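You operate a simulated robot arm through the tools that you are given. There is no shell and no other tool.

You run a simulated two-armed robot. Do the job below in one go: nothing can be reset, and whatever is moved stays where it is left.

JOB
The roaster has tripped. Uncover it, set 90 C and press reset once it reads under 95 C.
Fine: lay the lid on the bench meanwhile; cover it again at the end.

The check looks at the end state, three seconds after you hand in, the way a careful person would. Anything else that was tipped, shoved, dropped, spilled or broken makes it a failure. Lids that push on must go on centred and level and be pressed home; caps that screw on are set level and turned clockwise until they are tight.

ROBOT AND FRAMES
Two 7-joint arms with fingered hands on one trunk that stands fixed in place. Base frame: the origin is at the foot of the trunk, x ahead of it, y to its left, z up; the work surface is at about z = 0.85. Readings come in m, degrees, newtons and seconds.
The left shoulder is at [0.07, 0.157, 1.364], the right one opposite. With the tool pointing down near the work surface each hand reaches from about 0.1 to 0.88 m from the base axis, measured 20 degrees to its own side. Payload 5 kg a hand.
The tool frame of a hand sits at the grasp point between the pads (the TCP): z along the fingers, y along the line on which they close. The tips reach 0.031 m beyond it. The gripper opens to 0.156 m; its body begins 0.088 m behind the TCP. The gripper is a hand of 4 fingers: y runs from the thumb to the fingers, the wrist lies at [0, 0, -0.249] in the tool frame, and closing takes about 1.5 s.
Orientation is that of the tool frame in the base frame, as a unit quaternion [x, y, z, w]. With the fingers straight down and closing along the base's y, the tool's x points along the base's -x, its y along +y and its z along -z.

CONTROLS
- The arms move only by the tool play_rows. It takes "left_targets", "right_targets" or both (then of equal length, played together; a hand with none holds still); each is a list of rows, each an object (a shift or turn left out is 0, a gripper value left out holds the last) with "linear": the shift along the base's x, y, z in mm, a list of three; "rot": the turn, a rotation vector about the base's x, y, z in degrees, a list of three. In form: [{"linear": [tx, ty, tz], "rot": [ax, ay, az]}, ...]. A call has 1 to 20 rows; each row is the pose to reach, as a shift and turn from the pose commanded when the call began. "left_jaw" and "right_jaw" are, for a hand that has rows, the closure, from 0 (fully open) to 1 (shut), set as the call begins (left out, the last holds). A row lasts 0.2 s, in which the tool goes at most 0.05 m and 8.6 degrees; a call with a longer step from one row to the next is refused whole, and so is a gripper value outside its range. A pose out of reach is approached as far as the arm can. The call stops where the force on the tool passes 40 N (or 10 N more than at its start, if that is more) or the arm is blocked; 0.2 s more then pass. Each finger travels about 0.108 m/s and halts on what it meets, pressing with about 31 N; the grip force reading is that of the motor and also rises with nothing between the fingers. The clock runs only during rows and for 0.2 s after the last one: add rows that repeat a pose to give the fingers time. The reply holds the time, the measured pose of the TCP, the force on the tool along the base axes, the opening and the grip force, in the units named above and with some noise, with the torque about the TCP (base axes, N m) and any sound that the robot's microphone picked up, and new pictures: "show" is both (left out), scene, wrist or none (wrist: the cameras of the hands that moved).
- Cameras (640 x 400 px; columns grow to the right, rows downward): "scene" is now at [0.1142, -0.0525, 1.5951]; the picture's right is [-0.53, -0.85, -0.00], its down [-0.56, 0.35, -0.75] and it looks along [0.64, -0.40, -0.66] (base axes); focal length 267 px, centre (320, 200). "left" rides on the left gripper at [-0.072, 0.002, -0.111] in its tool frame; the picture's right is [-0.02, -1.00, 0.00], its down [0.84, -0.02, -0.54] and it looks along [0.54, -0.01, 0.84] (tool axes); focal length 234 px, centre (320, 200). "right" rides on the right gripper at [0.072, 0.002, -0.111] in its tool frame; the picture's right is [-0.02, 1.00, 0.00], its down [-0.84, -0.02, -0.54] and it looks along [-0.54, -0.01, 0.84] (tool axes); focal length 234 px, centre (320, 200). There is no depth. A picture from a camera that has moved, and an enlarged one, comes with that camera's place and axes in the base frame and with its lens. The place of the scene camera against the robot may be out by one fixed shift of up to 0.018 m in any direction.
- move_column(by): slides the trunk up (or, below 0, down) by that many m; the arms and the scene camera ride with it, the base frame stays. It gives what a move gives, with no picture.
- curl_fingers(finger1, finger2, finger3, thumb_bend, hand): sets how far each is bent, from 0 (flat) to 1 (curled in); at 0.3 the hand is open as for a grip, at 0.7 the pads meet at the TCP. One left out holds its place. A second passes; each finger stops where it meets its share of the squeeze, and holds until it gets a number again. A gripper value or a shape takes the hand back. It gives what a move gives, with no picture; readings hold the bend of each and the force on the fingers (four entries, about 0 where the hand has none), thumb and palm.
- set_grasp(shape, hand): the hand has 4 fingers and takes this shape, open, in about a second: jaw (thumb against the fingers, like two jaws); tri (thumb and two fingers); tip (a fingertip pinch); poke (one finger out to press); point (the index stretched); flat (the hand flat); cup (the hand cupped); fist (a fist). The gripper value then closes the fingers along that shape, each until it touches; the sizes above hold for jaw. It gives what a move gives, with no picture.
- aim_head(pan, tilt): turns the head with the scene camera to pan (to the left, within 86 degrees either way) and tilt (down, from -29 to 69), counted from straight ahead of the robot. It gives what a move gives, and a new picture of the scene camera.
- zoom(camera, box): a new picture of the part [left, top, right, bottom] of that camera's present view, enlarged. It takes no simulated time.
- hand_in(): hands the job in; it is judged then, once.

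Nothing tells you positions but the pictures and the camera data. Unless the task says otherwise, let go and move clear before handing in.

The tools are called after "Emit:" as a command line: name --argument value ..., lists and objects as JSON in quotes. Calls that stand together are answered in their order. play_rows: Moves the arms, as the interface text tells. Its arguments: {"type":"object","properties":{"left_targets":{"type":"array"},"left_jaw":{"type":"number"},"right_targets":{"type":"array"},"right_jaw":{"type":"number"},"show":{"type":"string","enum":["both","scene","wrist","none"]}},"required":[]} The other tools are called the same way: move_column (by) moves the trunk up or down; set_grasp (shape, hand) gives the hand a shape; curl_fingers (finger1, finger2, finger3, thumb_bend, hand) moves the fingers one by one; aim_head (pan, tilt) turns the head that bears the scene camera; zoom (camera, box) takes an enlarged picture of a part of a camera's view; hand_in () hands the job in.

At the start:

```text
clock: 0.0
left_eef_pos: [0.5283, 0.0831, 1.3146]
left_tcp_rot: [0.0, 1.0, 0.0, 0.0]
left_wrist_force: [0.9, -0.5, -0.3]
left_moment: [0.05, -0.02, 0.03]
left_gripper_width: 0.1561
left_gripper_force: 0.0
left_shape: jaw
left_bend: [0.3, 0.3, 0.3, 0.3]
left_finger forces: [0.0, 0.0, 0.0, 0.0, 0.0, 0.1]
right_eef_pos: [0.5072, -0.3503, 1.2702]
right_tcp_rot: [0.0, 1.0, 0.0, 0.0]
right_wrist_force: [0.0, 0.6, -0.5]
right_moment: [-0.01, -0.02, 0.02]
right_gripper_width: 0.1558
right_gripper_force: 0.1
right_shape: jaw
right_bend: [0.3, 0.3, 0.3, 0.3]
right_finger forces: [0.1, 0.0, 0.0, 0.0, 0.0, 0.0]
trunk travel left (down, up): [-0.75, 0.19]
head pan, tilt (commanded): [-32.1, 41.2]
```

scene: 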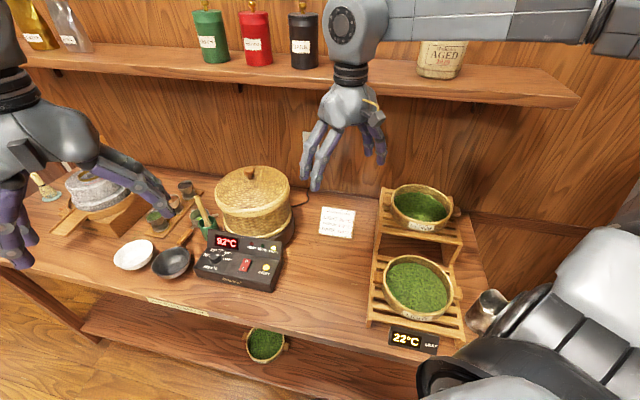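
right: 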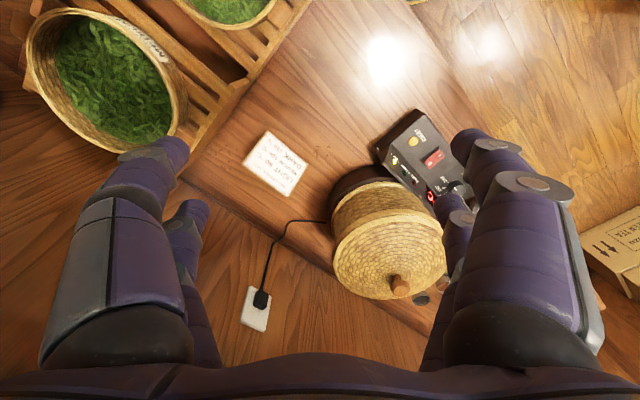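
left: 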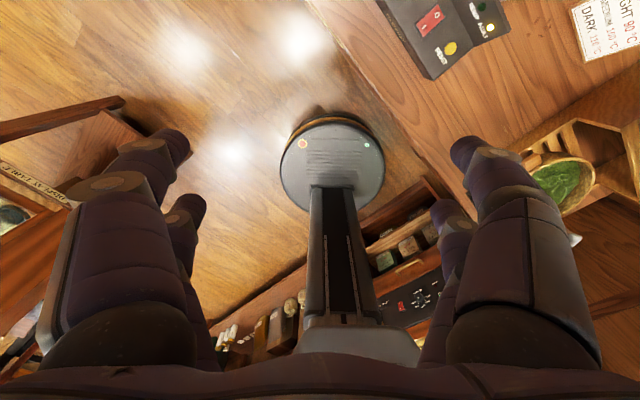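

I see the tea roaster: a woven lid with a wooden knob on a round base, and in front of it a control box with a display reading about 92 °C. I'll zoom in on the panel, the note and the lid before planning any motion.

Emit:
zoom --camera "scene" --box '[180, 150, 310, 300]'

Emit:
zoom --camera "scene" --box '[190, 220, 290, 300]'

Emit:
zoom --camera "right" --box '[230, 110, 330, 210]'

Emit:
zoom --camera "right" --box '[320, 90, 500, 310]'

Emit:
zoom --camera "left" --box '[360, 0, 640, 120]'

```text
2.67 times, centred on (245, 225) of scene
camera zoom: at [0.1142, -0.0525, 1.5951], right [-0.53, -0.85, 0.0], down [-0.56, 0.35, -0.75], along [0.64, -0.4, -0.66], focal length 712 px, centre (520, 133)
```

zoom: 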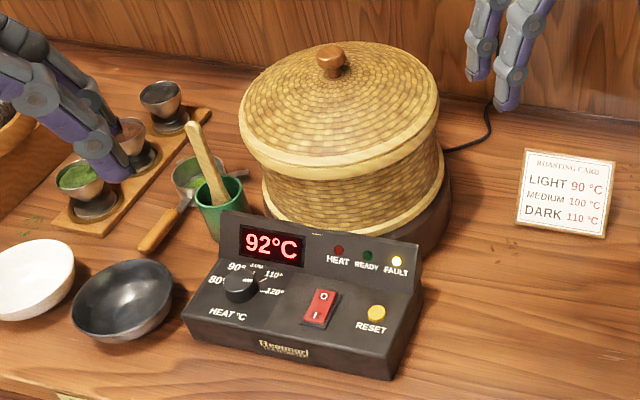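

```text
5.00 times, centred on (240, 260) of scene
camera zoom: at [0.1142, -0.0525, 1.5951], right [-0.53, -0.85, 0.0], down [-0.56, 0.35, -0.75], along [0.64, -0.4, -0.66], focal length 1336 px, centre (720, -100)
```

zoom: 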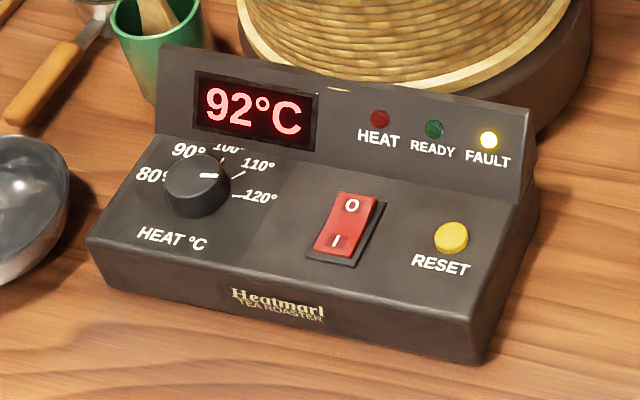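

```text
4.00 times, centred on (280, 160) of right
camera zoom: at [0.4342, -0.3483, 1.3824], right [0.02, 1.0, 0.0], down [0.84, -0.02, 0.54], along [0.54, -0.01, -0.84], focal length 937 px, centre (480, 360)
```

zoom: 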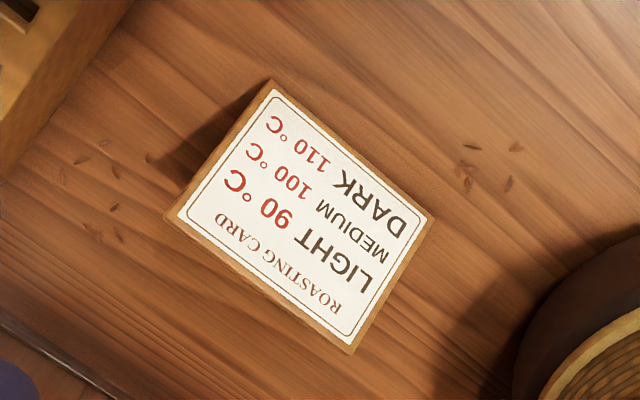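

```text
1.82 times, centred on (410, 200) of right
camera zoom: at [0.4342, -0.3483, 1.3824], right [0.02, 1.0, 0.0], down [0.84, -0.02, 0.54], along [0.54, -0.01, -0.84], focal length 426 px, centre (156, 200)
```

zoom: 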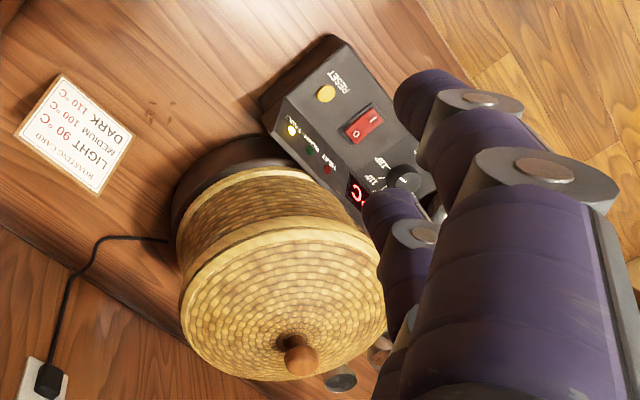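

```text
2.29 times, centred on (500, 60) of left
camera zoom: at [0.6017, 0.0859, 1.4256], right [0.02, -1.0, 0.0], down [-0.84, -0.02, 0.54], along [-0.54, -0.01, -0.84], focal length 535 px, centre (-91, 520)
```

zoom: 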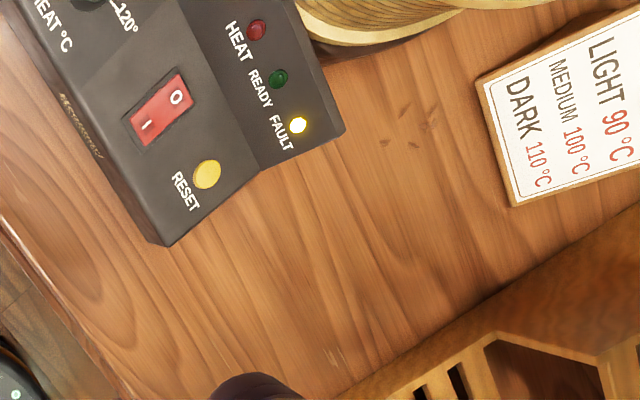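

The panel shows 92 °C with FAULT lit. The dial seems to point around 110, and the RESET button is yellow. I'll turn the head to see the whole bench before moving.

Emit:
aim_head --pan -22 --tilt 50

```text
clock: 0.7
left_eef_pos: [0.5277, 0.0828, 1.3139]
left_tcp_rot: [0.0, 1.0, 0.0, 0.0]
left_wrist_force: [0.6, -0.2, 0.2]
left_moment: [-0.02, 0.02, 0.01]
left_gripper_width: 0.1557
left_gripper_force: 0.0
left_shape: jaw
left_bend: [0.3, 0.3, 0.3, 0.3]
left_finger forces: [0.1, 0.0, 0.0, 0.0, 0.1, 0.1]
right_eef_pos: [0.5094, -0.3499, 1.2698]
right_tcp_rot: [0.0, 1.0, 0.0, 0.0]
right_wrist_force: [0.4, -0.2, -0.5]
right_moment: [0.0, -0.01, -0.01]
right_gripper_width: 0.156
right_gripper_force: 0.1
right_shape: jaw
right_bend: [0.3, 0.3, 0.3, 0.3]
right_finger forces: [0.0, 0.0, 0.0, 0.1, 0.1, 0.0]
trunk travel left (down, up): [-0.75, 0.19]
head pan, tilt (commanded): [-22.0, 50.0]
camera scene: at [0.1144, -0.0366, 1.5828], right [-0.38, -0.93, 0.0], down [-0.71, 0.29, -0.64], along [0.6, -0.24, -0.77], focal length 267 px, centre (320, 200)
```

scene: 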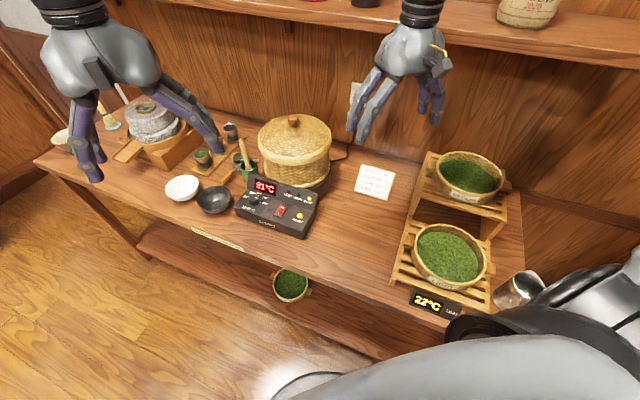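

The display seems to have changed slightly. I'll zoom in on the panel and on the free bench area.

Emit:
zoom --camera "scene" --box '[225, 165, 325, 245]'

Emit:
zoom --camera "scene" --box '[280, 140, 480, 330]'

Emit:
zoom --camera "scene" --box '[240, 100, 340, 200]'

Emit:
zoom --camera "scene" --box '[60, 90, 260, 250]'

```text
5.00 times, centred on (275, 205) of scene
camera zoom: at [0.1144, -0.0366, 1.5828], right [-0.38, -0.93, 0.0], down [-0.71, 0.29, -0.64], along [0.6, -0.24, -0.77], focal length 1336 px, centre (545, 175)
```

zoom: 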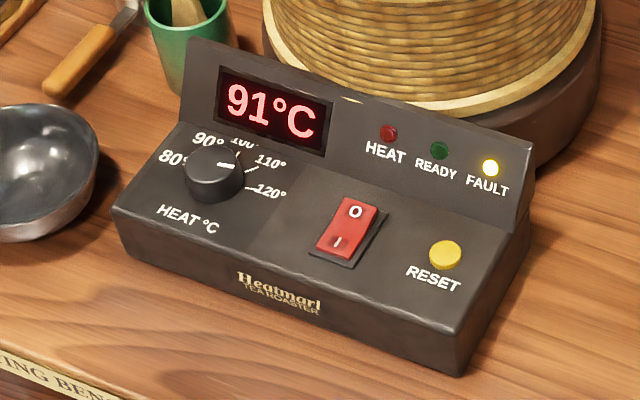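

```text
2.11 times, centred on (380, 235) of scene
camera zoom: at [0.1144, -0.0366, 1.5828], right [-0.38, -0.93, 0.0], down [-0.71, 0.29, -0.64], along [0.6, -0.24, -0.77], focal length 562 px, centre (194, 126)
```

zoom: 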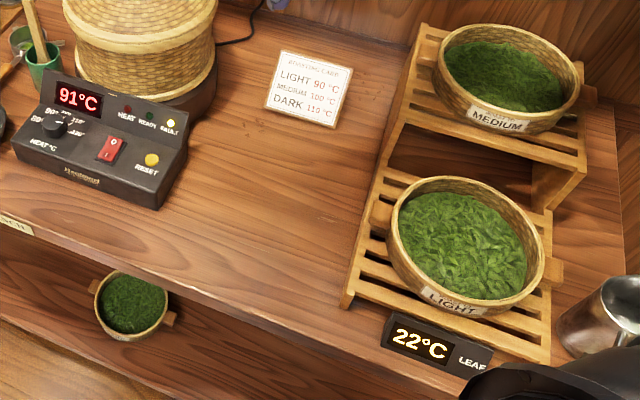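

```text
4.00 times, centred on (290, 150) of scene
camera zoom: at [0.1144, -0.0366, 1.5828], right [-0.38, -0.93, 0.0], down [-0.71, 0.29, -0.64], along [0.6, -0.24, -0.77], focal length 1069 px, centre (440, 400)
```

zoom: 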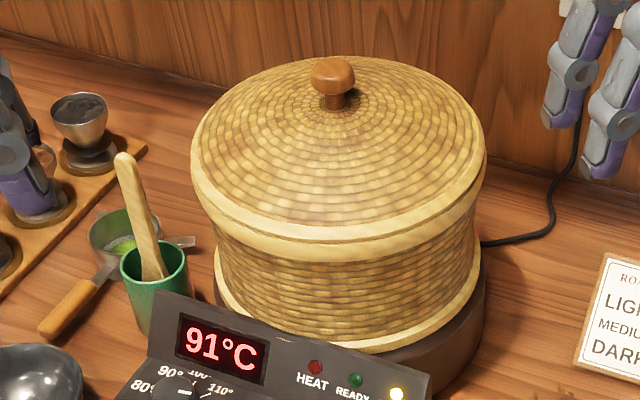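

```text
2.50 times, centred on (160, 170) of scene
camera zoom: at [0.1144, -0.0366, 1.5828], right [-0.38, -0.93, 0.0], down [-0.71, 0.29, -0.64], along [0.6, -0.24, -0.77], focal length 668 px, centre (720, 275)
```

zoom: 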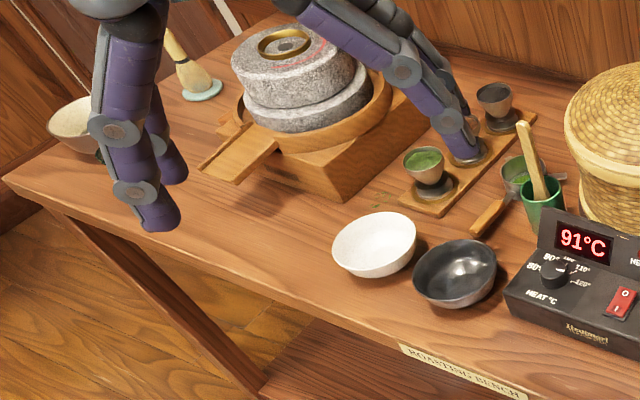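

The reading is falling (91 °C). By triangulation the lid knob is near [0.78, -0.22, 1.13] and RESET near [0.605, -0.16, 0.90]. The bench is free around [0.51, -0.31]. I'll bring the right hand to hover near the lid knob for a closer look.

Emit:
play_rows --right_targets '[{"linear": [35, 22, 0]}, {"linear": [70, 44, 0]}, {"linear": [105, 66, 0]}, {"linear": [140, 88, 0]}, {"linear": [175, 109, 0]}, {"linear": [205, 128, 0]}, {"linear": [205, 128, 0]}]' --show "both"

```text
clock: 2.3
left_eef_pos: [0.5266, 0.0849, 1.3142]
left_tcp_rot: [0.0, 1.0, 0.0, -0.001]
left_wrist_force: [-0.3, -0.5, -0.5]
left_moment: [0.01, -0.01, 0.0]
left_gripper_width: 0.1559
left_gripper_force: 0.1
left_shape: jaw
left_bend: [0.3, 0.3, 0.3, 0.3]
left_finger forces: [0.0, 0.0, 0.1, 0.0, 0.0, 0.0]
right_eef_pos: [0.7104, -0.2215, 1.273]
right_tcp_rot: [0.001, 1.0, -0.001, 0.001]
right_wrist_force: [-0.2, -0.1, -0.4]
right_moment: [0.03, -0.03, -0.01]
right_gripper_width: 0.1559
right_gripper_force: 0.0
right_shape: jaw
right_bend: [0.3, 0.3, 0.3, 0.3]
right_finger forces: [0.1, 0.0, 0.0, 0.1, 0.0, 0.1]
trunk travel left (down, up): [-0.75, 0.19]
head pan, tilt (commanded): [-22.0, 50.0]
camera scene: at [0.1131, -0.0366, 1.5829], right [-0.38, -0.93, 0.0], down [-0.71, 0.29, -0.64], along [0.6, -0.24, -0.77], focal length 267 px, centre (320, 200)
camera right: at [0.6367, -0.2201, 1.3839], right [0.03, 1.0, 0.0], down [0.84, -0.02, 0.55], along [0.55, -0.01, -0.84], focal length 234 px, centre (320, 200)
```

scene: 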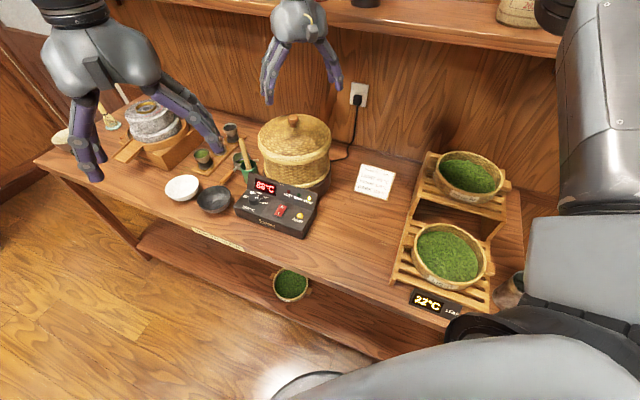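
right: 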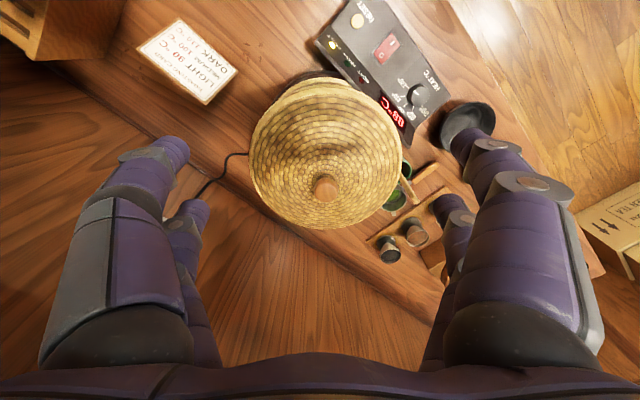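

The right hand now hovers just short of the knob, which shows near the centre of its wrist view. I'll zoom there to fix its position and look at the dial from above.

Emit:
zoom --camera "right" --box '[240, 80, 410, 240]'

Emit:
zoom --camera "right" --box '[310, 0, 450, 130]'

Emit:
zoom --camera "scene" --box '[235, 80, 345, 200]'

Emit:
zoom --camera "scene" --box '[230, 170, 320, 240]'

```text
2.50 times, centred on (325, 160) of right
camera zoom: at [0.6367, -0.2201, 1.3839], right [0.03, 1.0, 0.0], down [0.84, -0.02, 0.55], along [0.55, -0.01, -0.84], focal length 585 px, centre (308, 300)
```

zoom: 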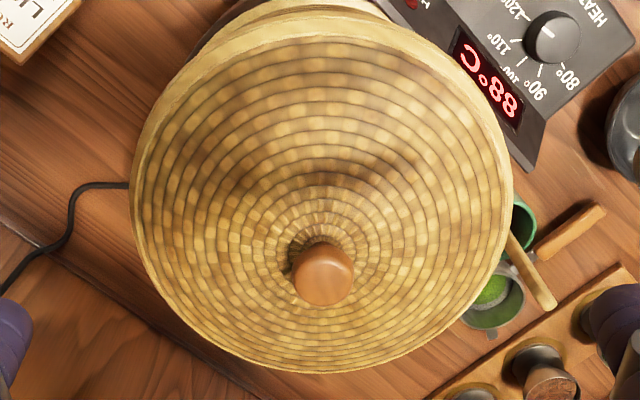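

```text
3.08 times, centred on (380, 65) of right
camera zoom: at [0.6367, -0.2201, 1.3839], right [0.03, 1.0, 0.0], down [0.84, -0.02, 0.55], along [0.55, -0.01, -0.84], focal length 720 px, centre (135, 615)
```

zoom: 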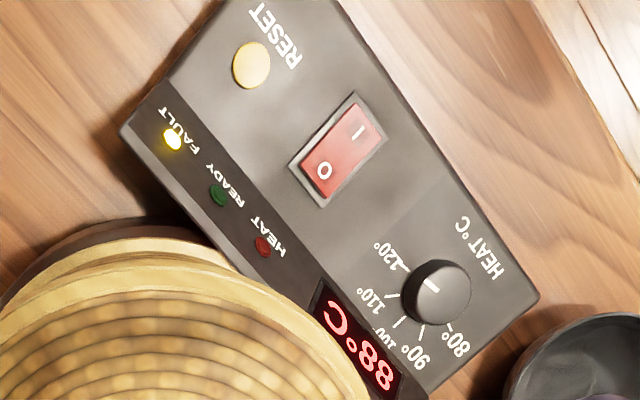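

```text
3.33 times, centred on (290, 140) of scene
camera zoom: at [0.1131, -0.0366, 1.5829], right [-0.38, -0.93, 0.0], down [-0.71, 0.29, -0.64], along [0.6, -0.24, -0.77], focal length 891 px, centre (420, 400)
```

zoom: 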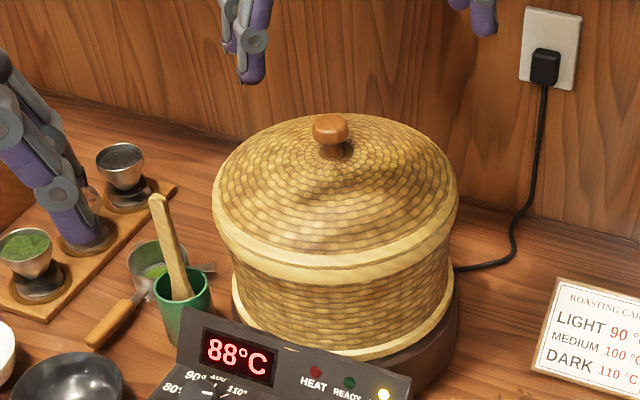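

```text
5.71 times, centred on (275, 205) of scene
camera zoom: at [0.1131, -0.0366, 1.5829], right [-0.38, -0.93, 0.0], down [-0.71, 0.29, -0.64], along [0.6, -0.24, -0.77], focal length 1527 px, centre (577, 171)
```

zoom: 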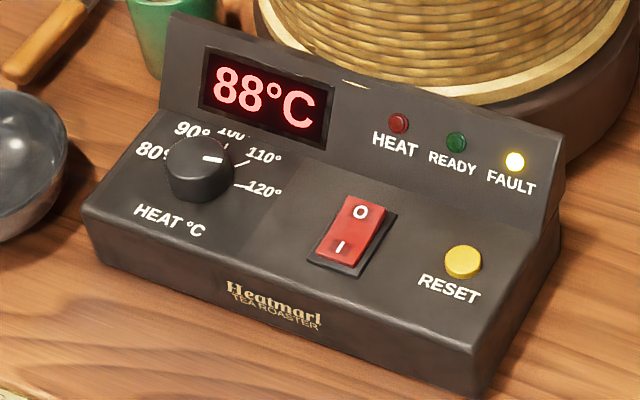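

The display reads 88 °C and is still falling. The lid is about 0.24 m across, centred near [0.788, -0.214]. I'll lower the right hand to directly above the knob, fingertips still clear, and look again.

Emit:
play_rows --right_targets '[{"linear": [30, 3, -10]}, {"linear": [60, 6, -25]}, {"linear": [76, 7, -45]}, {"linear": [76, 7, -65]}, {"linear": [76, 7, -65]}]' --show "both"

```text
clock: 3.5
left_eef_pos: [0.5275, 0.0843, 1.3139]
left_tcp_rot: [0.0, 1.0, 0.001, 0.0]
left_wrist_force: [-0.8, 1.2, -0.2]
left_moment: [0.03, -0.03, 0.04]
left_gripper_width: 0.1558
left_gripper_force: 0.0
left_shape: jaw
left_bend: [0.3, 0.3, 0.3, 0.3]
left_finger forces: [0.1, 0.1, 0.0, 0.0, 0.1, 0.0]
right_eef_pos: [0.7498, -0.2344, 1.2065]
right_tcp_rot: [0.0, 1.0, 0.002, 0.001]
right_wrist_force: [0.2, 0.1, 0.0]
right_moment: [-0.03, -0.01, -0.05]
right_gripper_width: 0.1558
right_gripper_force: 0.1
right_shape: jaw
right_bend: [0.3, 0.3, 0.3, 0.3]
right_finger forces: [0.0, 0.1, 0.0, 0.0, 0.0, 0.0]
right hand out of reach, approached as far as the arm can: row 2, 3, 4, 5
trunk travel left (down, up): [-0.75, 0.19]
head pan, tilt (commanded): [-22.0, 50.0]
camera scene: at [0.1143, -0.0367, 1.5828], right [-0.37, -0.93, 0.0], down [-0.71, 0.29, -0.64], along [0.6, -0.24, -0.77], focal length 267 px, centre (320, 200)
camera right: at [0.6756, -0.2325, 1.3193], right [0.02, 1.0, 0.0], down [0.84, -0.02, 0.55], along [0.55, -0.01, -0.84], focal length 234 px, centre (320, 200)
```

scene: 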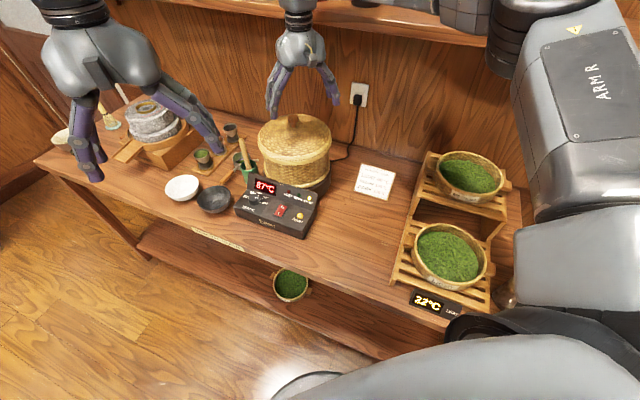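
right: 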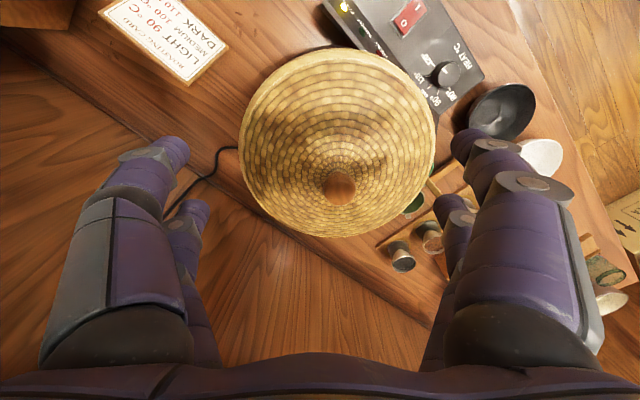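

At this trunk height the right arm runs out of reach at x ≈ 0.75. Two wrist views agree on the knob being at about [0.792, -0.215, 1.118]. I'll back the hand off and raise the trunk so the forearm can reach down onto the lid.

Emit:
play_rows --right_targets '[{"linear": [-40, -15, 12]}, {"linear": [-80, -30, 25]}, {"linear": [-115, -45, 37]}, {"linear": [-150, -60, 45]}, {"linear": [-150, -60, 45]}]' --show "none"

Emit:
move_column --by 0.18

Emit:
aim_head --pan -25 --tilt 50

```text
clock: 4.7
left_eef_pos: [0.5285, 0.0846, 1.3138]
left_tcp_rot: [0.0, 1.0, 0.0, 0.0]
left_wrist_force: [-0.6, -0.1, -0.1]
left_moment: [0.04, 0.04, 0.0]
left_gripper_width: 0.1556
left_gripper_force: 0.2
left_shape: jaw
left_bend: [0.3, 0.3, 0.3, 0.3]
left_finger forces: [0.1, 0.0, 0.0, 0.0, 0.0, 0.1]
right_eef_pos: [0.5994, -0.293, 1.2481]
right_tcp_rot: [0.0, 1.0, 0.0, 0.0]
right_wrist_force: [-0.4, -0.7, 0.0]
right_moment: [-0.03, 0.01, 0.01]
right_gripper_width: 0.156
right_gripper_force: 0.0
right_shape: jaw
right_bend: [0.3, 0.3, 0.3, 0.3]
right_finger forces: [0.0, 0.1, 0.0, 0.0, 0.1, 0.0]
trunk travel left (down, up): [-0.75, 0.19]
head pan, tilt (commanded): [-22.0, 50.0]
```

```text
clock: 6.7
left_eef_pos: [0.529, 0.0843, 1.4944]
left_tcp_rot: [0.0, 1.0, 0.001, 0.0]
left_wrist_force: [-0.3, 0.2, 0.5]
left_moment: [0.02, 0.0, -0.03]
left_gripper_width: 0.1557
left_gripper_force: 0.0
left_shape: jaw
left_bend: [0.3, 0.3, 0.3, 0.3]
left_finger forces: [0.1, 0.0, 0.0, 0.0, 0.0, 0.0]
right_eef_pos: [0.5982, -0.2921, 1.4294]
right_tcp_rot: [-0.001, 1.0, 0.0, 0.0]
right_wrist_force: [-0.4, 0.0, -0.2]
right_moment: [0.0, 0.02, 0.03]
right_gripper_width: 0.1559
right_gripper_force: 0.0
right_shape: jaw
right_bend: [0.3, 0.3, 0.3, 0.3]
right_finger forces: [0.0, 0.0, 0.0, 0.1, 0.0, 0.1]
trunk travel left (down, up): [-0.93, 0.01]
head pan, tilt (commanded): [-22.0, 50.0]
```

```text
clock: 7.3
left_eef_pos: [0.5279, 0.0838, 1.4935]
left_tcp_rot: [0.0, 1.0, 0.0, -0.001]
left_wrist_force: [-0.3, 0.4, -0.8]
left_moment: [-0.01, 0.02, -0.01]
left_gripper_width: 0.1559
left_gripper_force: 0.0
left_shape: jaw
left_bend: [0.3, 0.3, 0.3, 0.3]
left_finger forces: [0.1, 0.0, 0.0, 0.0, 0.0, 0.0]
right_eef_pos: [0.5983, -0.2926, 1.4299]
right_tcp_rot: [0.001, 1.0, -0.001, 0.0]
right_wrist_force: [-0.1, 0.1, -0.1]
right_moment: [0.02, 0.01, 0.0]
right_gripper_width: 0.1561
right_gripper_force: 0.1
right_shape: jaw
right_bend: [0.3, 0.3, 0.3, 0.3]
right_finger forces: [0.0, 0.1, 0.1, 0.1, 0.1, 0.0]
trunk travel left (down, up): [-0.93, 0.01]
head pan, tilt (commanded): [-25.0, 50.0]
camera scene: at [0.1128, -0.0402, 1.7627], right [-0.42, -0.91, 0.0], down [-0.69, 0.32, -0.64], along [0.58, -0.27, -0.77], focal length 267 px, centre (320, 200)
```

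scene: 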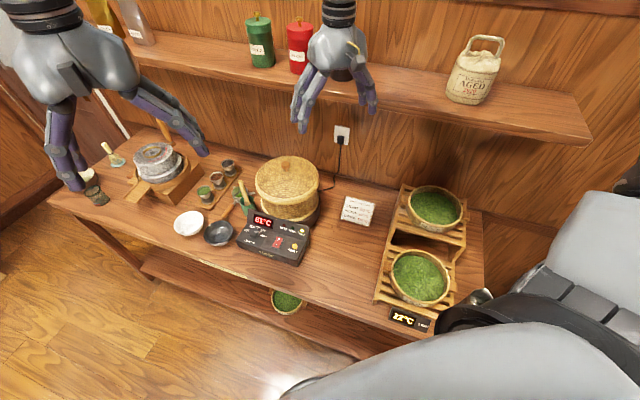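

The trunk is up by 0.18 m. The shelf's front edge is well behind the lid, at z about 1.36–1.39, so there is room to work. I'll lower the right hand in front of the shelf, then move over the knob.

Emit:
play_rows --right_targets '[{"linear": [0, 0, -45]}, {"linear": [0, 0, -90]}, {"linear": [0, 0, -135]}, {"linear": [15, 5, -180]}, {"linear": [50, 20, -205]}, {"linear": [90, 36, -215]}, {"linear": [130, 52, -225]}, {"linear": [165, 66, -230]}, {"linear": [194, 78, -235]}, {"linear": [194, 78, -235]}]' --show "both"

```text
clock: 9.6
left_eef_pos: [0.5292, 0.084, 1.4922]
left_tcp_rot: [0.0, 1.0, 0.0, -0.001]
left_wrist_force: [-0.2, -0.3, -0.3]
left_moment: [-0.01, 0.03, -0.01]
left_gripper_width: 0.1558
left_gripper_force: 0.1
left_shape: jaw
left_bend: [0.3, 0.3, 0.3, 0.3]
left_finger forces: [0.0, 0.0, 0.0, 0.1, 0.1, 0.0]
right_eef_pos: [0.7162, -0.2495, 1.222]
right_tcp_rot: [0.0, 1.0, 0.0, 0.0]
right_wrist_force: [0.2, -0.2, -0.4]
right_moment: [0.01, 0.06, 0.02]
right_gripper_width: 0.1559
right_gripper_force: 0.1
right_shape: jaw
right_bend: [0.3, 0.3, 0.3, 0.3]
right_finger forces: [0.0, 0.1, 0.0, 0.0, 0.0, 0.1]
right hand out of reach, approached as far as the arm can: row 7, 8, 9, 10
trunk travel left (down, up): [-0.93, 0.01]
head pan, tilt (commanded): [-25.0, 50.0]
camera scene: at [0.1139, -0.0399, 1.7627], right [-0.42, -0.91, 0.0], down [-0.69, 0.32, -0.64], along [0.58, -0.27, -0.77], focal length 267 px, centre (320, 200)
camera right: at [0.6418, -0.247, 1.3352], right [0.02, 1.0, 0.0], down [0.84, -0.02, 0.55], along [0.54, -0.01, -0.84], focal length 234 px, centre (320, 200)
```

scene: 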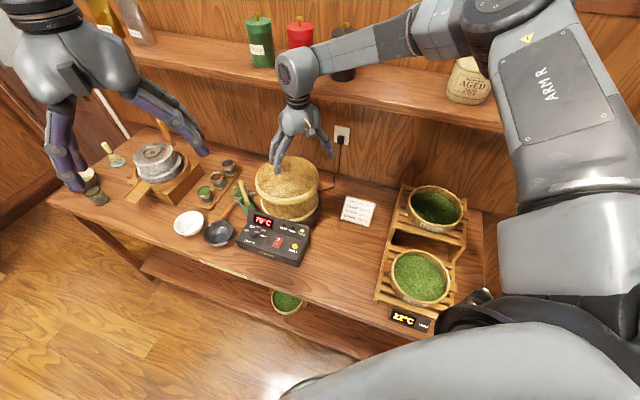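
right: 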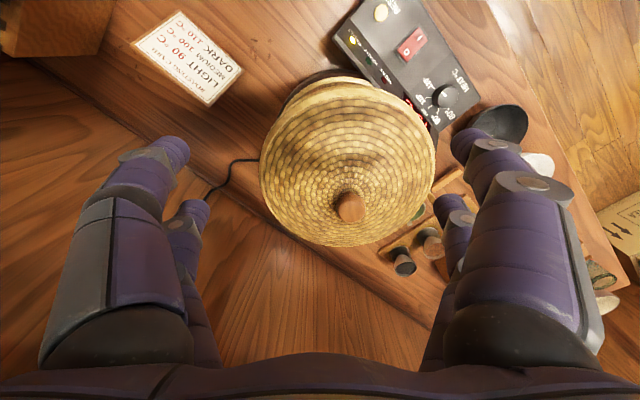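

The arm again stopped short, at x ≈ 0.716, with the elbow swung out to the right. The wrist is probably at a limit for this hand yaw. I'll turn the hand about the vertical to line up with the forearm, then try forward again at a safe height.

Emit:
play_rows --right_targets '[{"linear": [-20, 0, 10], "rot": [0, 0, 8]}, {"linear": [-20, 0, 10], "rot": [0, 0, 16]}, {"linear": [-20, 0, 10], "rot": [0, 0, 24]}, {"linear": [-20, 0, 10], "rot": [0, 0, 32]}, {"linear": [-20, 0, 10], "rot": [0, 0, 40]}, {"linear": [10, 10, 5], "rot": [0, 0, 42]}, {"linear": [45, 25, 0], "rot": [0, 0, 42]}, {"linear": [72, 34, -5], "rot": [0, 0, 42]}, {"linear": [72, 34, -5], "rot": [0, 0, 42]}]' --show "both"

```text
clock: 11.6
left_eef_pos: [0.5279, 0.0847, 1.4928]
left_tcp_rot: [0.001, 1.0, 0.0, 0.0]
left_wrist_force: [-0.4, -0.7, 0.5]
left_moment: [-0.02, 0.03, -0.02]
left_gripper_width: 0.1558
left_gripper_force: 0.1
left_shape: jaw
left_bend: [0.3, 0.3, 0.3, 0.3]
left_finger forces: [0.1, 0.0, 0.0, 0.1, 0.0, 0.0]
right_eef_pos: [0.7212, -0.2419, 1.2412]
right_tcp_rot: [-0.358, 0.934, 0.001, 0.001]
right_wrist_force: [0.2, 0.7, -0.3]
right_moment: [-0.02, 0.0, 0.0]
right_gripper_width: 0.1561
right_gripper_force: 0.0
right_shape: jaw
right_bend: [0.3, 0.3, 0.3, 0.3]
right_finger forces: [0.0, 0.0, 0.1, 0.0, 0.0, 0.1]
right hand out of reach, approached as far as the arm can: row 6, 7, 8, 9
trunk travel left (down, up): [-0.93, 0.01]
head pan, tilt (commanded): [-25.0, 50.0]
camera scene: at [0.1137, -0.04, 1.7627], right [-0.42, -0.91, 0.0], down [-0.69, 0.32, -0.64], along [0.58, -0.27, -0.77], focal length 267 px, centre (320, 200)
camera right: at [0.6641, -0.2885, 1.3539], right [-0.65, 0.76, 0.0], down [0.64, 0.55, 0.55], along [0.41, 0.35, -0.84], focal length 234 px, centre (320, 200)
```

scene: 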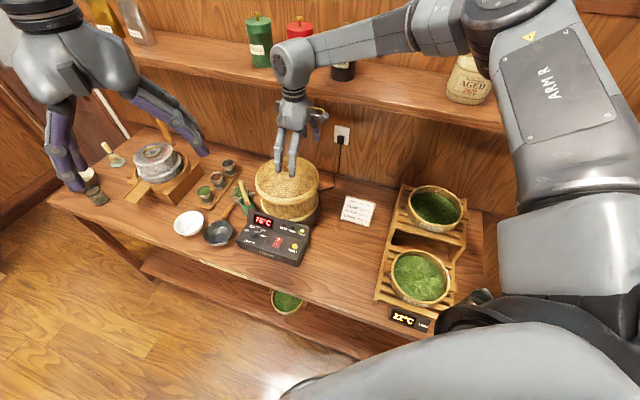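
right: 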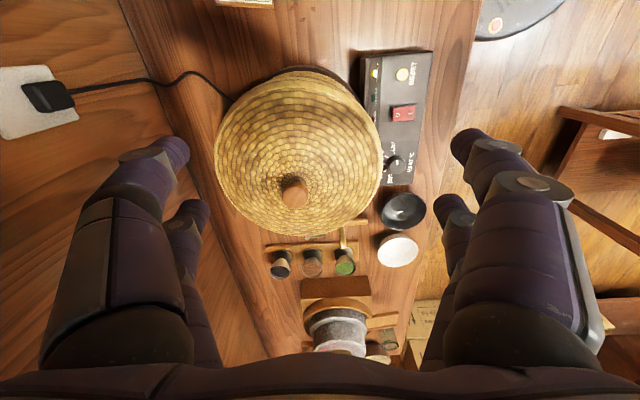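

Yaw made no difference, so the limit is how far the hand bends against the forearm. I'll tilt the hand about its closing axis by about 24°, with the wrist leaning back toward the elbow. Then I'll try the hover over the knob again.

Emit:
play_rows --right_targets '[{"linear": [0, 0, 0], "rot": [5.25, -6.04, 0]}, {"linear": [0, 0, 0], "rot": [10.5, -12.08, 0]}, {"linear": [0, 0, 0], "rot": [15.7, -18.1, 0]}, {"linear": [20, 8, -10], "rot": [15.7, -18.1, 0]}, {"linear": [40, 15, -20], "rot": [15.7, -18.1, 0]}, {"linear": [59, 22, -32], "rot": [15.7, -18.1, 0]}, {"linear": [59, 22, -32], "rot": [15.7, -18.1, 0]}]' --show "both"

```text
clock: 13.2
left_eef_pos: [0.528, 0.0854, 1.4943]
left_tcp_rot: [0.0, 1.0, 0.0, 0.001]
left_wrist_force: [0.2, -0.1, -0.4]
left_moment: [-0.01, 0.0, -0.03]
left_gripper_width: 0.1558
left_gripper_force: 0.0
left_shape: jaw
left_bend: [0.3, 0.3, 0.3, 0.3]
left_finger forces: [0.0, 0.0, 0.0, 0.1, 0.1, 0.0]
right_eef_pos: [0.7796, -0.22, 1.2073]
right_tcp_rot: [-0.35, 0.913, 0.071, 0.196]
right_wrist_force: [-0.3, -0.6, 0.5]
right_moment: [-0.02, -0.01, -0.06]
right_gripper_width: 0.1556
right_gripper_force: 0.1
right_shape: jaw
right_bend: [0.3, 0.3, 0.3, 0.3]
right_finger forces: [0.1, 0.0, 0.0, 0.0, 0.0, 0.1]
trunk travel left (down, up): [-0.93, 0.01]
head pan, tilt (commanded): [-25.0, 50.0]
camera scene: at [0.1123, -0.0405, 1.7628], right [-0.42, -0.91, 0.0], down [-0.69, 0.32, -0.64], along [0.58, -0.27, -0.77], focal length 267 px, centre (320, 200)
camera right: at [0.6938, -0.293, 1.2807], right [-0.65, 0.76, 0.0], down [0.41, 0.35, 0.84], along [0.64, 0.55, -0.54], focal length 234 px, centre (320, 200)
```

scene: 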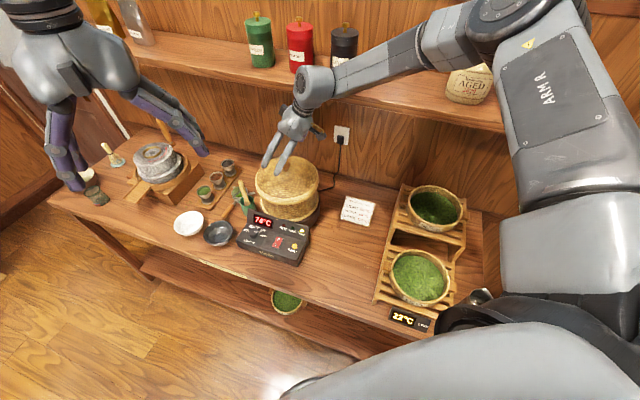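
right: 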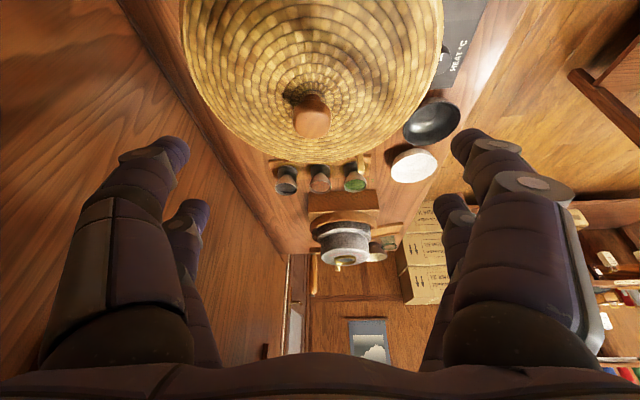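

The tilt worked: the TCP reached [0.78, -0.22, 1.207]. I'll zoom on the knob to settle its exact place and height.

Emit:
zoom --camera "right" --box '[260, 60, 370, 160]'

Emit:
zoom --camera "scene" --box '[235, 90, 345, 270]'

```text
4.00 times, centred on (315, 110) of right
camera zoom: at [0.6938, -0.293, 1.2807], right [-0.65, 0.76, 0.0], down [0.41, 0.35, 0.84], along [0.64, 0.55, -0.54], focal length 937 px, centre (340, 560)
```

zoom: 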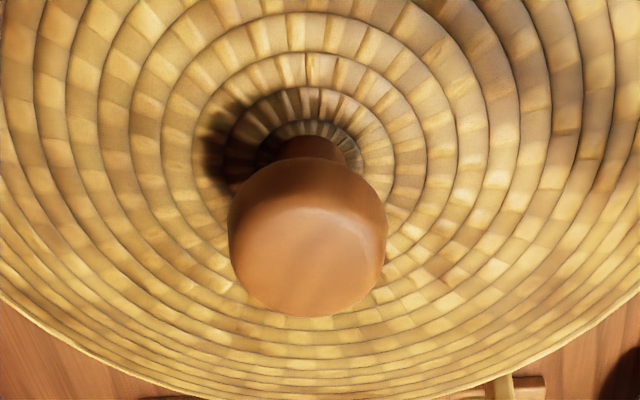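

```text
2.22 times, centred on (290, 180) of scene
camera zoom: at [0.1123, -0.0405, 1.7628], right [-0.42, -0.91, 0.0], down [-0.69, 0.32, -0.64], along [0.58, -0.27, -0.77], focal length 594 px, centre (387, 244)
```

zoom: 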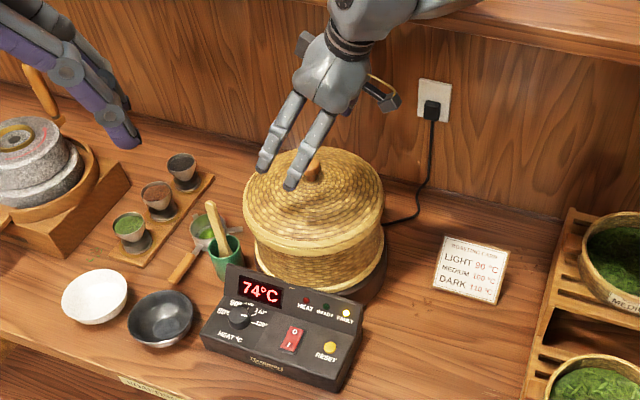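

The knob head is about 31 mm wide, centred near [0.791, -0.216, 1.12], with its base on the lid at z ≈ 1.095. I'll lower the open hand around it and check the force before closing.

Emit:
play_rows --right_targets '[{"linear": [11, 4, -15]}, {"linear": [11, 4, -35]}, {"linear": [11, 4, -55]}, {"linear": [11, 4, -75]}, {"linear": [11, 4, -87]}, {"linear": [11, 4, -87]}]' --show "both"

```text
clock: 14.6
left_eef_pos: [0.5284, 0.0844, 1.4946]
left_tcp_rot: [0.0, 1.0, 0.001, -0.001]
left_wrist_force: [0.1, 0.5, 0.3]
left_moment: [0.02, 0.03, -0.01]
left_gripper_width: 0.1558
left_gripper_force: 0.1
left_shape: jaw
left_bend: [0.3, 0.3, 0.3, 0.3]
left_finger forces: [0.1, 0.0, 0.0, 0.0, 0.1, 0.1]
right_eef_pos: [0.755, -0.2312, 1.1533]
right_tcp_rot: [-0.35, 0.913, 0.07, 0.196]
right_wrist_force: [-0.2, 0.5, -0.3]
right_moment: [0.02, 0.0, 0.01]
right_gripper_width: 0.1562
right_gripper_force: 0.0
right_shape: jaw
right_bend: [0.3, 0.3, 0.3, 0.3]
right_finger forces: [0.1, 0.0, 0.1, 0.1, 0.0, 0.0]
right hand out of reach, approached as far as the arm can: row 1, 2, 3, 4, 5, 6
trunk travel left (down, up): [-0.93, 0.01]
head pan, tilt (commanded): [-25.0, 50.0]
camera scene: at [0.1125, -0.0406, 1.7628], right [-0.42, -0.91, 0.0], down [-0.69, 0.32, -0.64], along [0.58, -0.27, -0.77], focal length 267 px, centre (320, 200)
camera right: at [0.6688, -0.3034, 1.2267], right [-0.65, 0.76, 0.0], down [0.41, 0.35, 0.84], along [0.64, 0.55, -0.54], focal length 234 px, centre (320, 200)
```

scene: 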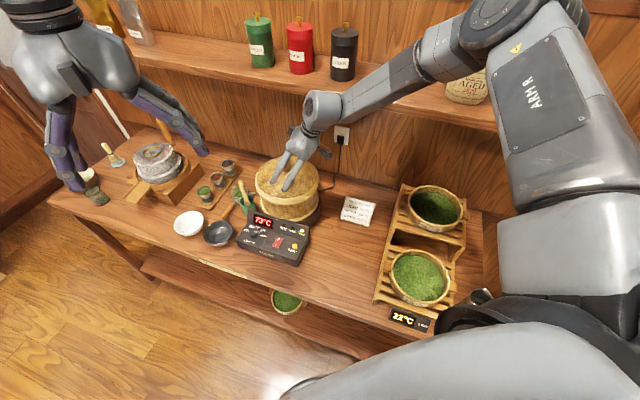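
right: 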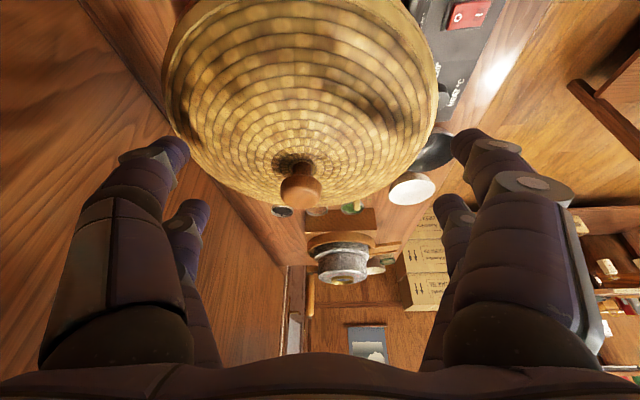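

The display has cooled well below 95. The arm reaches less as the hand drops with the trunk raised, so the trunk needs to be lower, not higher. I'll lift the hand clear, then lower the trunk by about 0.28 m.

Emit:
play_rows --right_targets '[{"linear": [-10, -5, 38]}, {"linear": [-25, -13, 75]}, {"linear": [-40, -21, 112]}, {"linear": [-57, -30, 150]}, {"linear": [-75, -40, 188]}, {"linear": [-92, -50, 225]}, {"linear": [-110, -60, 260]}, {"linear": [-130, -70, 295]}, {"linear": [-130, -70, 295]}]' --show "none"

```text
clock: 16.6
left_eef_pos: [0.5272, 0.0835, 1.4934]
left_tcp_rot: [0.0, 1.0, 0.001, 0.0]
left_wrist_force: [-0.2, -1.1, 0.1]
left_moment: [-0.02, -0.01, -0.04]
left_gripper_width: 0.1558
left_gripper_force: 0.0
left_shape: jaw
left_bend: [0.3, 0.3, 0.3, 0.3]
left_finger forces: [0.0, 0.0, 0.0, 0.0, 0.0, 0.1]
right_eef_pos: [0.6257, -0.3012, 1.4444]
right_tcp_rot: [-0.35, 0.913, 0.071, 0.195]
right_wrist_force: [0.7, 0.7, -0.2]
right_moment: [0.01, -0.01, -0.01]
right_gripper_width: 0.1559
right_gripper_force: 0.0
right_shape: jaw
right_bend: [0.3, 0.3, 0.3, 0.3]
right_finger forces: [0.0, 0.0, 0.1, 0.0, 0.0, 0.1]
trunk travel left (down, up): [-0.93, 0.01]
head pan, tilt (commanded): [-25.0, 50.0]
```

The hand is clear at z ≈ 1.44, so I'll lower the trunk and take a new scene picture.

Emit:
move_column --by -0.26

Emit:
aim_head --pan -28 --tilt 42

```text
clock: 19.2
left_eef_pos: [0.5282, 0.0841, 1.2338]
left_tcp_rot: [0.0, 1.0, 0.0, 0.0]
left_wrist_force: [-0.1, -0.3, 0.0]
left_moment: [0.03, 0.02, 0.01]
left_gripper_width: 0.1554
left_gripper_force: 0.2
left_shape: jaw
left_bend: [0.3, 0.3, 0.3, 0.3]
left_finger forces: [0.0, 0.1, 0.0, 0.0, 0.0, 0.1]
right_eef_pos: [0.6258, -0.3017, 1.1855]
right_tcp_rot: [-0.35, 0.913, 0.071, 0.196]
right_wrist_force: [-0.3, -0.7, 0.4]
right_moment: [0.0, 0.02, -0.01]
right_gripper_width: 0.1561
right_gripper_force: 0.1
right_shape: jaw
right_bend: [0.3, 0.3, 0.3, 0.3]
right_finger forces: [0.0, 0.0, 0.0, 0.0, 0.0, 0.0]
trunk travel left (down, up): [-0.67, 0.27]
head pan, tilt (commanded): [-25.0, 50.0]
```

```text
clock: 19.9
left_eef_pos: [0.5275, 0.0861, 1.2344]
left_tcp_rot: [0.0, 1.0, 0.0, 0.0]
left_wrist_force: [0.3, -0.2, 0.5]
left_moment: [0.01, 0.0, -0.02]
left_gripper_width: 0.1558
left_gripper_force: 0.1
left_shape: jaw
left_bend: [0.3, 0.3, 0.3, 0.3]
left_finger forces: [0.0, 0.0, 0.0, 0.0, 0.0, 0.1]
right_eef_pos: [0.6267, -0.3006, 1.1825]
right_tcp_rot: [-0.351, 0.913, 0.071, 0.196]
right_wrist_force: [0.4, 0.0, 1.0]
right_moment: [-0.01, 0.02, -0.01]
right_gripper_width: 0.1559
right_gripper_force: 0.0
right_shape: jaw
right_bend: [0.3, 0.3, 0.3, 0.3]
right_finger forces: [0.0, 0.0, 0.0, 0.1, 0.0, 0.1]
trunk travel left (down, up): [-0.67, 0.27]
head pan, tilt (commanded): [-28.0, 42.0]
camera scene: at [0.1166, -0.0469, 1.514], right [-0.47, -0.88, 0.0], down [-0.59, 0.31, -0.74], along [0.66, -0.35, -0.67], focal length 267 px, centre (320, 200)
```

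scene: 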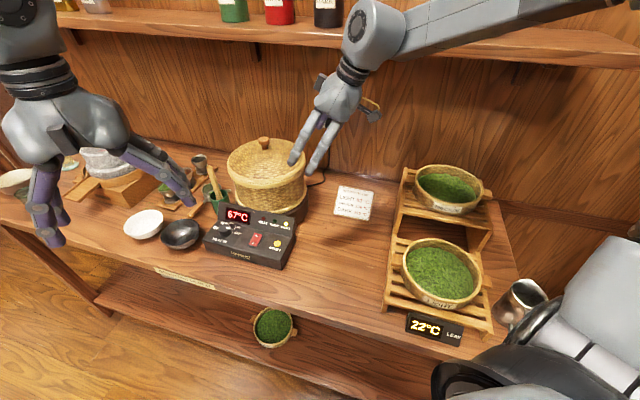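

The trunk is now about 0.08 m below its starting height. I'll try the hover over the knob again.

Emit:
play_rows --right_targets '[{"linear": [30, 16, 17]}, {"linear": [65, 34, 20]}, {"linear": [100, 52, 20]}, {"linear": [135, 70, 20]}, {"linear": [165, 85, 18]}, {"linear": [165, 85, 18]}]' --show "wrist"

```text
clock: 21.3
left_eef_pos: [0.5265, 0.0835, 1.2344]
left_tcp_rot: [0.0, 1.0, -0.001, 0.0]
left_wrist_force: [0.3, -0.1, 0.4]
left_moment: [0.02, -0.06, 0.02]
left_gripper_width: 0.1561
left_gripper_force: 0.1
left_shape: jaw
left_bend: [0.3, 0.3, 0.3, 0.3]
left_finger forces: [0.0, 0.0, 0.0, 0.0, 0.0, 0.1]
right_eef_pos: [0.789, -0.2146, 1.2034]
right_tcp_rot: [-0.349, 0.914, 0.071, 0.196]
right_wrist_force: [-0.4, -0.1, 0.4]
right_moment: [0.01, 0.02, -0.01]
right_gripper_width: 0.1559
right_gripper_force: 0.1
right_shape: jaw
right_bend: [0.3, 0.3, 0.3, 0.3]
right_finger forces: [0.0, 0.0, 0.1, 0.1, 0.1, 0.0]
trunk travel left (down, up): [-0.67, 0.27]
head pan, tilt (commanded): [-28.0, 42.0]
camera right: at [0.7036, -0.2876, 1.2774], right [-0.65, 0.76, 0.0], down [0.41, 0.35, 0.84], along [0.64, 0.55, -0.54], focal length 234 px, centre (320, 200)
```

right: 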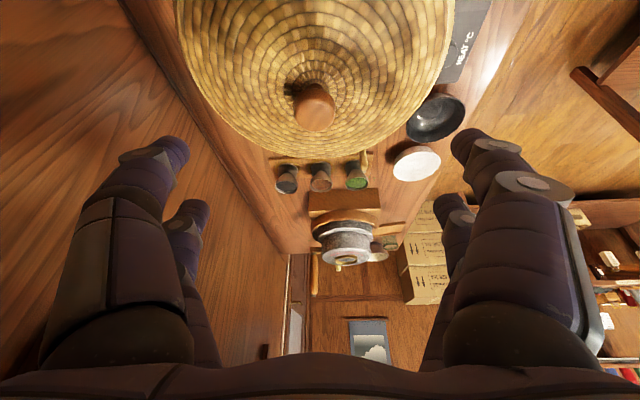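

Now in reach, with the TCP directly over the knob. I'll descend slowly around it with the hand open.

Emit:
play_rows --right_targets '[{"linear": [1, -1, -20]}, {"linear": [2, -2, -40]}, {"linear": [2, -2, -60]}, {"linear": [2, -2, -72]}, {"linear": [2, -2, -82]}, {"linear": [2, -2, -82]}]' --show "both"

```text
clock: 22.7
left_eef_pos: [0.5211, 0.0904, 1.2364]
left_tcp_rot: [0.0, 1.0, -0.003, 0.003]
left_wrist_force: [-0.8, -0.1, -0.2]
left_moment: [-0.02, 0.0, -0.02]
left_gripper_width: 0.1559
left_gripper_force: 0.1
left_shape: jaw
left_bend: [0.3, 0.3, 0.3, 0.3]
left_finger forces: [0.0, 0.0, 0.0, 0.0, 0.0, 0.0]
right_eef_pos: [0.7841, -0.2109, 1.1226]
right_tcp_rot: [-0.351, 0.913, 0.068, 0.195]
right_wrist_force: [-0.5, -0.5, 0.4]
right_moment: [0.0, -0.01, -0.02]
right_gripper_width: 0.1562
right_gripper_force: 0.1
right_shape: jaw
right_bend: [0.3, 0.3, 0.3, 0.3]
right_finger forces: [0.0, 0.0, 0.0, 0.0, 0.0, 0.1]
trunk travel left (down, up): [-0.67, 0.27]
head pan, tilt (commanded): [-28.0, 42.0]
camera scene: at [0.1078, -0.0399, 1.5144], right [-0.47, -0.88, 0.0], down [-0.59, 0.31, -0.75], along [0.66, -0.35, -0.66], focal length 267 px, centre (320, 200)
camera right: at [0.698, -0.2837, 1.1963], right [-0.65, 0.76, 0.0], down [0.41, 0.36, 0.84], along [0.63, 0.54, -0.55], focal length 234 px, centre (320, 200)
```

scene: 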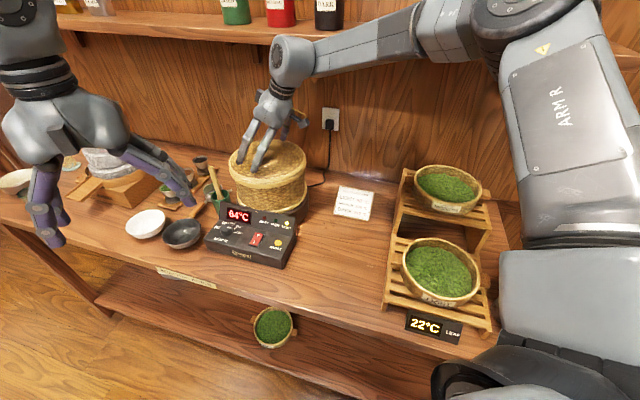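
right: 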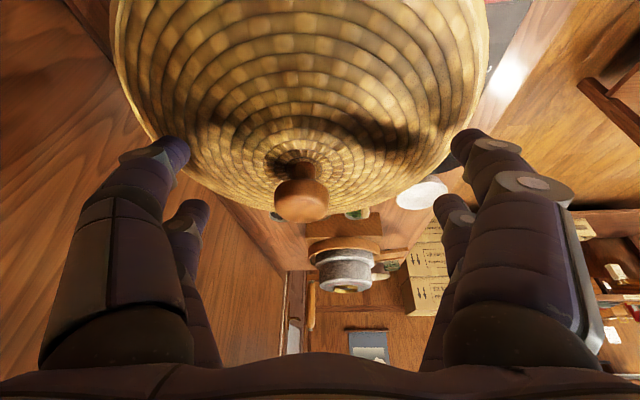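

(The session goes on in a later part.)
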